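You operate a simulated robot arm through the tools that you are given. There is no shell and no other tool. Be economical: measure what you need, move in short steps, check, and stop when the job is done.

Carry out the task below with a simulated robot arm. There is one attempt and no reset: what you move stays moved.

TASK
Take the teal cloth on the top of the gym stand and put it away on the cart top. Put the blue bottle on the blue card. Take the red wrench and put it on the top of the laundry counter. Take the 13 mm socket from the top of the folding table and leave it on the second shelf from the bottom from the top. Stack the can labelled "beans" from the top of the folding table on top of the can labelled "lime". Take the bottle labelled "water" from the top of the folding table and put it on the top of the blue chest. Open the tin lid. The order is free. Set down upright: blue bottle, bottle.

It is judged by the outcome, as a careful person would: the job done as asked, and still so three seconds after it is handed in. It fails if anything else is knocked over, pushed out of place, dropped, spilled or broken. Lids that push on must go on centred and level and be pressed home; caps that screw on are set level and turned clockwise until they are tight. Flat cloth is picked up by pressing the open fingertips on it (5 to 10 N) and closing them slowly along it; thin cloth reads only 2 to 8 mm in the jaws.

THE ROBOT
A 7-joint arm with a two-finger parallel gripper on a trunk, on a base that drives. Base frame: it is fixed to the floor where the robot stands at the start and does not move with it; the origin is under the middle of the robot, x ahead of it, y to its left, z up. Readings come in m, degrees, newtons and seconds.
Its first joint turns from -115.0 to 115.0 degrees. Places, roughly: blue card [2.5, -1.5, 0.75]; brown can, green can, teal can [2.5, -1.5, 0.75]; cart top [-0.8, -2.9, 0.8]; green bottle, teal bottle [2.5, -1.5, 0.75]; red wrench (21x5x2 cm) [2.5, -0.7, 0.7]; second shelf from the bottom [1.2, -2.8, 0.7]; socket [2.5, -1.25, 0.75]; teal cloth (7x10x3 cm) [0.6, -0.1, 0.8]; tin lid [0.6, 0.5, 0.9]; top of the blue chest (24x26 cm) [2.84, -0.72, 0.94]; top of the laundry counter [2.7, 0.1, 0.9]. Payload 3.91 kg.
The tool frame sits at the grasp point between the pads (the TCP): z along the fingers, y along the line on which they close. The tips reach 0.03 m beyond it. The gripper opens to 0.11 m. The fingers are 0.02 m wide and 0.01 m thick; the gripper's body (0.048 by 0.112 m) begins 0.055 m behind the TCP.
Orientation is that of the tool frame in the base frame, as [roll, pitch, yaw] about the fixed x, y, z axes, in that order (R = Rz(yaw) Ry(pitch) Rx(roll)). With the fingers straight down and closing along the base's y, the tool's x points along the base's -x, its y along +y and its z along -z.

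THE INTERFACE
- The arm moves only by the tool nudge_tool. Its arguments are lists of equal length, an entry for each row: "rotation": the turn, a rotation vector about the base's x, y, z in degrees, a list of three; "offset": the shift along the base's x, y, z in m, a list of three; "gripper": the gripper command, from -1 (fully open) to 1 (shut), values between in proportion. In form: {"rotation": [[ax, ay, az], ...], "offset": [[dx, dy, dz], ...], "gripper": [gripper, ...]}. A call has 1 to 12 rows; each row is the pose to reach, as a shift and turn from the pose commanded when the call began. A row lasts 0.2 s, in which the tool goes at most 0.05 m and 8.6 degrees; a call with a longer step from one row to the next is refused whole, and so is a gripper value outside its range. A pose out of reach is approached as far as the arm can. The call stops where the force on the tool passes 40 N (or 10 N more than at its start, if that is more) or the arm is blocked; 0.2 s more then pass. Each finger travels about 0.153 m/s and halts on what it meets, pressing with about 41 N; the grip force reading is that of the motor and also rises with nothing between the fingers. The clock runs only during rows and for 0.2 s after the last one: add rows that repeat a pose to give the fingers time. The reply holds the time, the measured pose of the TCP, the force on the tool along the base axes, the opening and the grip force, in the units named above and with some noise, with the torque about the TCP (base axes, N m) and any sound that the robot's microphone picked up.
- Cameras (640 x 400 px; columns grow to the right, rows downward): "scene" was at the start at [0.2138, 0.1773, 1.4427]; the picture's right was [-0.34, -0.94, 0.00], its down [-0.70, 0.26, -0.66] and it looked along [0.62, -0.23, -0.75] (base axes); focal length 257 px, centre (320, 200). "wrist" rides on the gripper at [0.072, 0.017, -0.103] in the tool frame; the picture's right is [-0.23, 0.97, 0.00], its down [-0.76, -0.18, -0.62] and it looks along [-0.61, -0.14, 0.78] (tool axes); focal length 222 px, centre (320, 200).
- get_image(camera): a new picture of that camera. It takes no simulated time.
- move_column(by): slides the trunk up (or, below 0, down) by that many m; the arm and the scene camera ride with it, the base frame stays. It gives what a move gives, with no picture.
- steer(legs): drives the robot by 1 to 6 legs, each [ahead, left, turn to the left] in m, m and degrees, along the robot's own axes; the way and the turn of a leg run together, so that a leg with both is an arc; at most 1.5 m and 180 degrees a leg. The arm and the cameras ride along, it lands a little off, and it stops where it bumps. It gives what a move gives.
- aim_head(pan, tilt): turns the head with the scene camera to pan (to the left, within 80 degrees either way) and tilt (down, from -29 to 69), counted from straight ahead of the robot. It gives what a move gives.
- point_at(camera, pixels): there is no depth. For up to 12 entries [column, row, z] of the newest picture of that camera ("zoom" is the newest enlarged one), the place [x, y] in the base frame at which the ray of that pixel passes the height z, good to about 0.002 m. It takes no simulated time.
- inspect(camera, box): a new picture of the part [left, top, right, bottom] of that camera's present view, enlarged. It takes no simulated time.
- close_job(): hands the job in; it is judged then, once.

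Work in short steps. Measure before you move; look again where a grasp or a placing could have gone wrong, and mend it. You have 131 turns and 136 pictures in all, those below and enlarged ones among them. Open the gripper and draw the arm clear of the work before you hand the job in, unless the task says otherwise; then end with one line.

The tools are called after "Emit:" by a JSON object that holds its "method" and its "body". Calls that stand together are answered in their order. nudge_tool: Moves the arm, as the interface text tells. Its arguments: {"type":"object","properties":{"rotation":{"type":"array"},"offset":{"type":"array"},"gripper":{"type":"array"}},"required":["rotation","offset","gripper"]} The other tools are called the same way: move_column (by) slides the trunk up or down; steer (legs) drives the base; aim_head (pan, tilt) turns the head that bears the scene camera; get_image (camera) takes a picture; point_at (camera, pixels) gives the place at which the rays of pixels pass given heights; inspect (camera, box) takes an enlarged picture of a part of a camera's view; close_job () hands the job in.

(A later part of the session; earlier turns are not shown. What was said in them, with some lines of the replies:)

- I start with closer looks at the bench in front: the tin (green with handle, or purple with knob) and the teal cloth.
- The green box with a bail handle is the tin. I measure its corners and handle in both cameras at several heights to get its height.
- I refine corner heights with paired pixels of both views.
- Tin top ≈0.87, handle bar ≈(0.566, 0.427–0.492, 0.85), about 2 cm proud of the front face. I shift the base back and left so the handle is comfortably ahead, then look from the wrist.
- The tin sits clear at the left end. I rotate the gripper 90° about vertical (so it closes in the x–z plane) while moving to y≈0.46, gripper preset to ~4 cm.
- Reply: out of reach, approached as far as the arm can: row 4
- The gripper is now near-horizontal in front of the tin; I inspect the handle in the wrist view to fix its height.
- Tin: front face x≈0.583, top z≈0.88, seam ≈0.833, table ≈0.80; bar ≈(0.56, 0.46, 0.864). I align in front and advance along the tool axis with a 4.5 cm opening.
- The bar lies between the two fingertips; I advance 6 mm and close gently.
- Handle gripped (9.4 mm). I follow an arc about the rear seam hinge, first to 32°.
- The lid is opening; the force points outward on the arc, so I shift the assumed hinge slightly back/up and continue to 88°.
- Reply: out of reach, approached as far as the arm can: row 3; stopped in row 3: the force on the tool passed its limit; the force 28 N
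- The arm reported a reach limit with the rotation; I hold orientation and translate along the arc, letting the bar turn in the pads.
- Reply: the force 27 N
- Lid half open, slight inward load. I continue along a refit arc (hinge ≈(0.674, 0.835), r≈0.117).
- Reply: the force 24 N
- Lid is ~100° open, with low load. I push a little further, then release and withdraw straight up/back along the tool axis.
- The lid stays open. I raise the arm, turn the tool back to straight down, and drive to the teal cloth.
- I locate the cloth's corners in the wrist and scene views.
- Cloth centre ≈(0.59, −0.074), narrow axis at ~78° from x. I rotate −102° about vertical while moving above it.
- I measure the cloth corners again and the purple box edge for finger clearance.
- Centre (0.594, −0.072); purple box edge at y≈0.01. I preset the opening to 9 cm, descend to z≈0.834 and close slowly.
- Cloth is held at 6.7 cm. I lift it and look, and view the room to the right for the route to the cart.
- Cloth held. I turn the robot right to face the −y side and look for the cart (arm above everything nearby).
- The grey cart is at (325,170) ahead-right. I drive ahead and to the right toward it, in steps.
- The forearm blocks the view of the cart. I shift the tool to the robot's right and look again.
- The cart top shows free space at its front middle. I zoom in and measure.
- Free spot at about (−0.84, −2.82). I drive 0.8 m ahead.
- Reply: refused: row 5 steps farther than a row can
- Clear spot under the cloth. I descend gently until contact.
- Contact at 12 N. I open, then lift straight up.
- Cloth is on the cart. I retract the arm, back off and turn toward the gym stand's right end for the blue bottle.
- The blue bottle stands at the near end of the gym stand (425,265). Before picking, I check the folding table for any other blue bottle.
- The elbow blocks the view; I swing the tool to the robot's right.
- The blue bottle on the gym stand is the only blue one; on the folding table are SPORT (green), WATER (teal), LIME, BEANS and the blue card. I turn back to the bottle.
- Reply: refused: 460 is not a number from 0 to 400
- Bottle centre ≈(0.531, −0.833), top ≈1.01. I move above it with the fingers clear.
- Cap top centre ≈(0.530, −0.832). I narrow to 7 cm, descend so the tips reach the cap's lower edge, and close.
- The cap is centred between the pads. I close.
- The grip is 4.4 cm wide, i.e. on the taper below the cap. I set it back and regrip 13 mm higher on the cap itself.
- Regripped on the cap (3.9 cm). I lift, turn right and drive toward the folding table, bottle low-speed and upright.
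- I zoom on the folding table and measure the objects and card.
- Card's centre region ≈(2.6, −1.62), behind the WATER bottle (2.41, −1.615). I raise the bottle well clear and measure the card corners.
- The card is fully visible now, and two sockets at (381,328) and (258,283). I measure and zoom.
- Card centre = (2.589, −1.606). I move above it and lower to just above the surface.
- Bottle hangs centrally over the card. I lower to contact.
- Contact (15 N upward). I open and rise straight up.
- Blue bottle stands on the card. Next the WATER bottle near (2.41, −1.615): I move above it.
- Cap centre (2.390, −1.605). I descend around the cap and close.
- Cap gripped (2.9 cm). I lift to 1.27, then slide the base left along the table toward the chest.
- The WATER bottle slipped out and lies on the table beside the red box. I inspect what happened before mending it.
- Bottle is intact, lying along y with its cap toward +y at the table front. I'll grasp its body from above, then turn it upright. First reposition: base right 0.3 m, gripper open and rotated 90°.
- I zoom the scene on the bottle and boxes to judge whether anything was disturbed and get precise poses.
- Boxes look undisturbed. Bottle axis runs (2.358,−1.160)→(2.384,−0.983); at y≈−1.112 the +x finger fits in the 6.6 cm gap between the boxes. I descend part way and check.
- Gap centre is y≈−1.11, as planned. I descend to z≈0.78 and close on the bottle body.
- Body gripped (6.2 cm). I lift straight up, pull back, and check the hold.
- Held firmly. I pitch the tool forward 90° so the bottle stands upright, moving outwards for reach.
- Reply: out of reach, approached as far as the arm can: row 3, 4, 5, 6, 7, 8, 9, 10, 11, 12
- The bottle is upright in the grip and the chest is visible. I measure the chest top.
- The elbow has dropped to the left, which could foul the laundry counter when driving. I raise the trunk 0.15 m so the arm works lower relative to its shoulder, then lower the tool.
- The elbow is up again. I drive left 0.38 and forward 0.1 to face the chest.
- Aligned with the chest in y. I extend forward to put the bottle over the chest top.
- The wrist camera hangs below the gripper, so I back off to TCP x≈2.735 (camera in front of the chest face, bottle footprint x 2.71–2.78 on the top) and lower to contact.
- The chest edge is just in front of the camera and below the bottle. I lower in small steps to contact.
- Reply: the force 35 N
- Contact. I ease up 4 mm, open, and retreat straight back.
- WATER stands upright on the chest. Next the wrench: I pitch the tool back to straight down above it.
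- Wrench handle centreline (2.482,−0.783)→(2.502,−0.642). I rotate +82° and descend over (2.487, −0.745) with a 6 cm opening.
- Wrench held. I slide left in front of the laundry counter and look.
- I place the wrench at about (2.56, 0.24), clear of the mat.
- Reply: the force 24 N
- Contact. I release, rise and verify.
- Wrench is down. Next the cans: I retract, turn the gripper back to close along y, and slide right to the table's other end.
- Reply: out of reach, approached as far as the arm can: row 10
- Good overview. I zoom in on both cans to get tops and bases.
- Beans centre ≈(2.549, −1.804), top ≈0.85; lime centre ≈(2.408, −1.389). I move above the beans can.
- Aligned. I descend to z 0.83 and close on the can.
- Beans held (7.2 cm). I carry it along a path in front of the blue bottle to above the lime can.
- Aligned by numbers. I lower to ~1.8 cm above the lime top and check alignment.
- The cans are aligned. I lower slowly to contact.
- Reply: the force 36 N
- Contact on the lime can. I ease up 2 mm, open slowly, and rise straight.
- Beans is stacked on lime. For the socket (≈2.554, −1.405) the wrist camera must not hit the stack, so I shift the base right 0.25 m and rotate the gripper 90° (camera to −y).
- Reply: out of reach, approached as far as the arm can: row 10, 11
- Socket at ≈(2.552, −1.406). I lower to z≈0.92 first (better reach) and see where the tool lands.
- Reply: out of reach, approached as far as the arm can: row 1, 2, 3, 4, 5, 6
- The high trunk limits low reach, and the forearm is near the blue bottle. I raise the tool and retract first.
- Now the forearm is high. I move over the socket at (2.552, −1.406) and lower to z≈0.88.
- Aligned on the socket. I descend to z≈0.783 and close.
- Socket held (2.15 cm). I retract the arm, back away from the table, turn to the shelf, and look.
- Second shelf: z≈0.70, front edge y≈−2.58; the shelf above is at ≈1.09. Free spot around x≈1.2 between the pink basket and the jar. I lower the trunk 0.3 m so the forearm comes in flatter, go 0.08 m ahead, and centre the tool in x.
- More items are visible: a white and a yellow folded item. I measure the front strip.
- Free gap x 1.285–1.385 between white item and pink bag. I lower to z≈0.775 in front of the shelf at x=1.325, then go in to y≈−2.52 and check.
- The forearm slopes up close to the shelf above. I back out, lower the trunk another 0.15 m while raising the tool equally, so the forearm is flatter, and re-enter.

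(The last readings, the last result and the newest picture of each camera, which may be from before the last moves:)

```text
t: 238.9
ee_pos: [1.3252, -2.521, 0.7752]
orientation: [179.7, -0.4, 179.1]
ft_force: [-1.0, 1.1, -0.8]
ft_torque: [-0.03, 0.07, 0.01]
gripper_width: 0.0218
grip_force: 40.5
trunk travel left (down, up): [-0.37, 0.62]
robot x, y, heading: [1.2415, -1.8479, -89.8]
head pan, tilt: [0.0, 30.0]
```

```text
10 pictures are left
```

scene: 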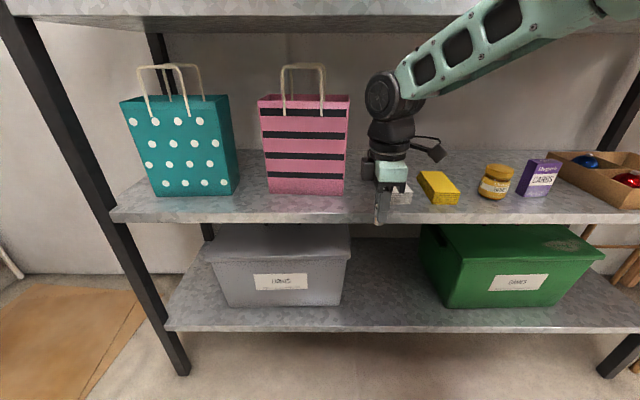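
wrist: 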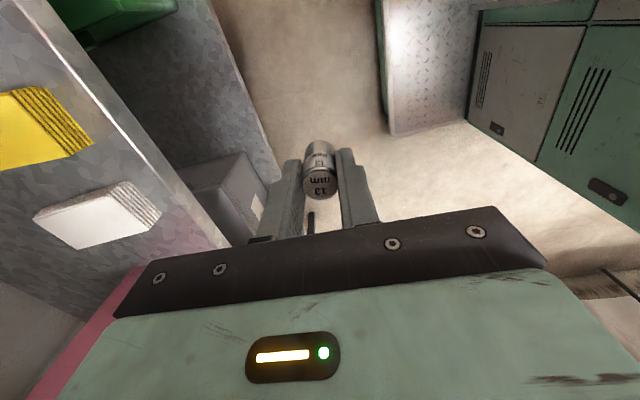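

The forearm is flatter, with clear room beneath the upper shelf. I go in to y≈−2.625 and lower near the surface.

Emit:
{"method": "nudge_tool", "body": {"rotation": [[0, 0, 0], [0, 0, 0], [0, 0, 0], [0, 0, 0], [0, 0, 0], [0, 0, 0]], "offset": [[0, -0.03, 0], [0, -0.06, 0], [0, -0.09, 0], [0, -0.104, 0], [0, -0.104, -0.015], [0, -0.104, -0.024]], "gripper": [1, 1, 1, 1, 1, 1]}}

Emit:
{"method": "inspect", "body": {"camera": "scene", "box": [260, 20, 540, 240]}}

```text
t: 240.3
ee_pos: [1.3276, -2.6245, 0.7537]
orientation: [-179.9, -0.4, 179.1]
ft_force: [-0.9, 2.0, 37.0]
ft_torque: [0.1, 0.01, 0.02]
gripper_width: 0.0206
grip_force: 41.5
trunk travel left (down, up): [-0.37, 0.62]
robot x, y, heading: [1.2389, -1.8475, -89.5]
head pan, tilt: [0.0, 30.0]
```

```text
1.82 times, centred on (400, 130) of scene
```

zoom: 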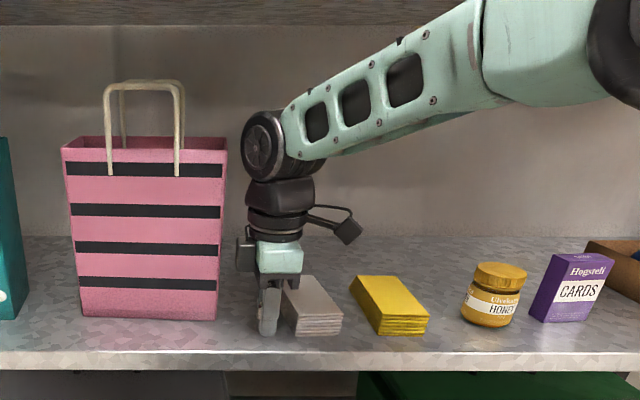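

Contact with the shelf. I ease up, open slightly, lift 5 cm, and pull out.

Emit:
{"method": "nudge_tool", "body": {"rotation": [[0, 0, 0], [0, 0, 0], [0, 0, 0], [0, 0, 0], [0, 0, 0], [0, 0, 0], [0, 0, 0], [0, 0, 0], [0, 0, 0], [0, 0, 0], [0, 0, 0]], "offset": [[0, 0, 0.002], [0, 0, 0.002], [0, 0, 0.002], [0, 0, 0.002], [0, 0, 0.02], [0, 0, 0.04], [0, 0, 0.055], [0, 0.04, 0.055], [0, 0.08, 0.055], [0, 0.12, 0.055], [0, 0.16, 0.055]], "gripper": [0.6, 0.4, 0.25, 0.2, 0.2, 0.2, 0.2, 0.2, 0.2, 0.2, 0.2]}}

Emit:
{"method": "inspect", "body": {"camera": "scene", "box": [300, 100, 540, 240]}}

```text
t: 242.7
ee_pos: [1.326, -2.4642, 0.8064]
orientation: [179.6, -0.5, 179.2]
ft_force: [0.4, -0.1, -0.3]
ft_torque: [-0.02, 0.01, 0.0]
gripper_width: 0.044
grip_force: 0.0
trunk travel left (down, up): [-0.37, 0.62]
robot x, y, heading: [1.243, -1.847, -89.6]
head pan, tilt: [0.0, 30.0]
```

```text
2.67 times, centred on (420, 170) of scene
```

zoom: 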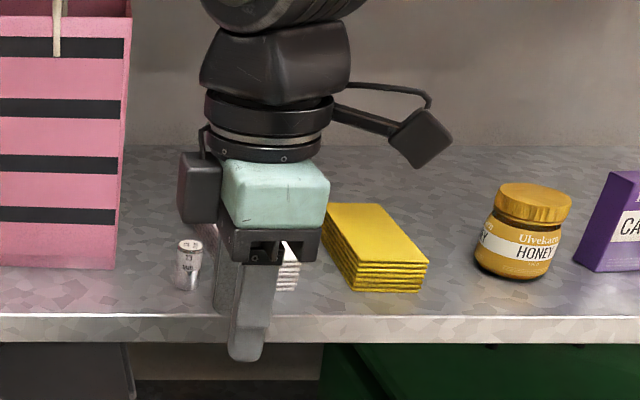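

Socket stands on the second shelf. I back the robot off with the gripper open and take a last look at the folding table.

Emit:
{"method": "steer", "body": {"legs": [[-0.35, 0, 0]]}}

Emit:
{"method": "move_column", "body": {"by": 0.4}}

Emit:
{"method": "aim_head", "body": {"pan": 80, "tilt": 30}}

Emit:
{"method": "get_image", "body": {"camera": "scene"}}

```text
t: 244.9
ee_pos: [1.3229, -2.1178, 0.8066]
orientation: [179.8, -0.4, 179.0]
ft_force: [-0.4, 0.1, -0.9]
ft_torque: [0.04, 0.04, -0.02]
gripper_width: 0.0439
grip_force: 0.1
trunk travel left (down, up): [-0.37, 0.62]
robot x, y, heading: [1.2391, -1.4998, -89.8]
head pan, tilt: [0.0, 30.0]
```

```text
t: 248.8
ee_pos: [1.3235, -2.1171, 1.206]
orientation: [179.7, -0.6, 179.0]
ft_force: [0.3, -0.5, -1.1]
ft_torque: [-0.02, 0.02, -0.02]
gripper_width: 0.0439
grip_force: 0.0
trunk travel left (down, up): [-0.77, 0.22]
robot x, y, heading: [1.2358, -1.5001, -89.8]
head pan, tilt: [0.0, 30.0]
```

```text
t: 250.3
ee_pos: [1.3226, -2.117, 1.205]
orientation: [179.7, -0.7, 179.0]
ft_force: [0.3, -0.1, -0.3]
ft_torque: [0.0, 0.01, 0.02]
gripper_width: 0.0441
grip_force: 0.1
trunk travel left (down, up): [-0.77, 0.22]
robot x, y, heading: [1.2411, -1.4948, -89.5]
head pan, tilt: [80.0, 30.0]
```

```text
7 pictures are left
```

scene: 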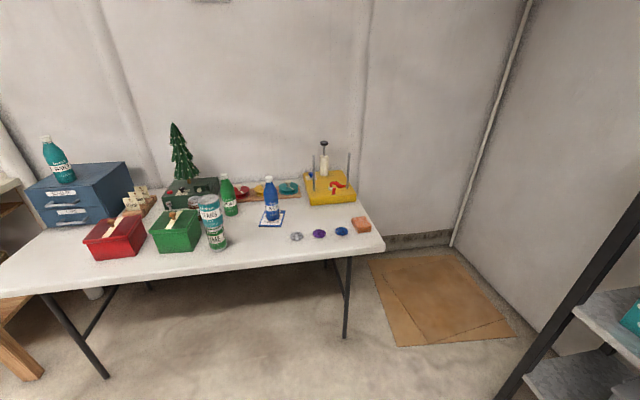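

Everything stands as placed. I open the gripper fully and hand in.

Emit:
{"method": "nudge_tool", "body": {"rotation": [[0, 0, 0], [0, 0, 0], [0, 0, 0]], "offset": [[0, 0, 0], [0, 0, 0], [0, 0, 0]], "gripper": [-0.5, -1, -1]}}

Emit:
{"method": "close_job", "body": {}}

```text
t: 251.1
ee_pos: [1.3227, -2.117, 1.2057]
orientation: [179.7, -0.4, 178.9]
ft_force: [0.5, -0.1, -0.4]
ft_torque: [-0.01, 0.02, -0.02]
gripper_width: 0.1099
grip_force: 0.0
trunk travel left (down, up): [-0.77, 0.22]
robot x, y, heading: [1.2342, -1.4983, -89.9]
head pan, tilt: [80.0, 30.0]
```

```text
The job is handed in.
```

All seven items are done and handed in, but the "water" bottle slipped from the grip once and fell onto the folding table; I saw no damage and nothing else moved, and it now stands upright on the blue chest.
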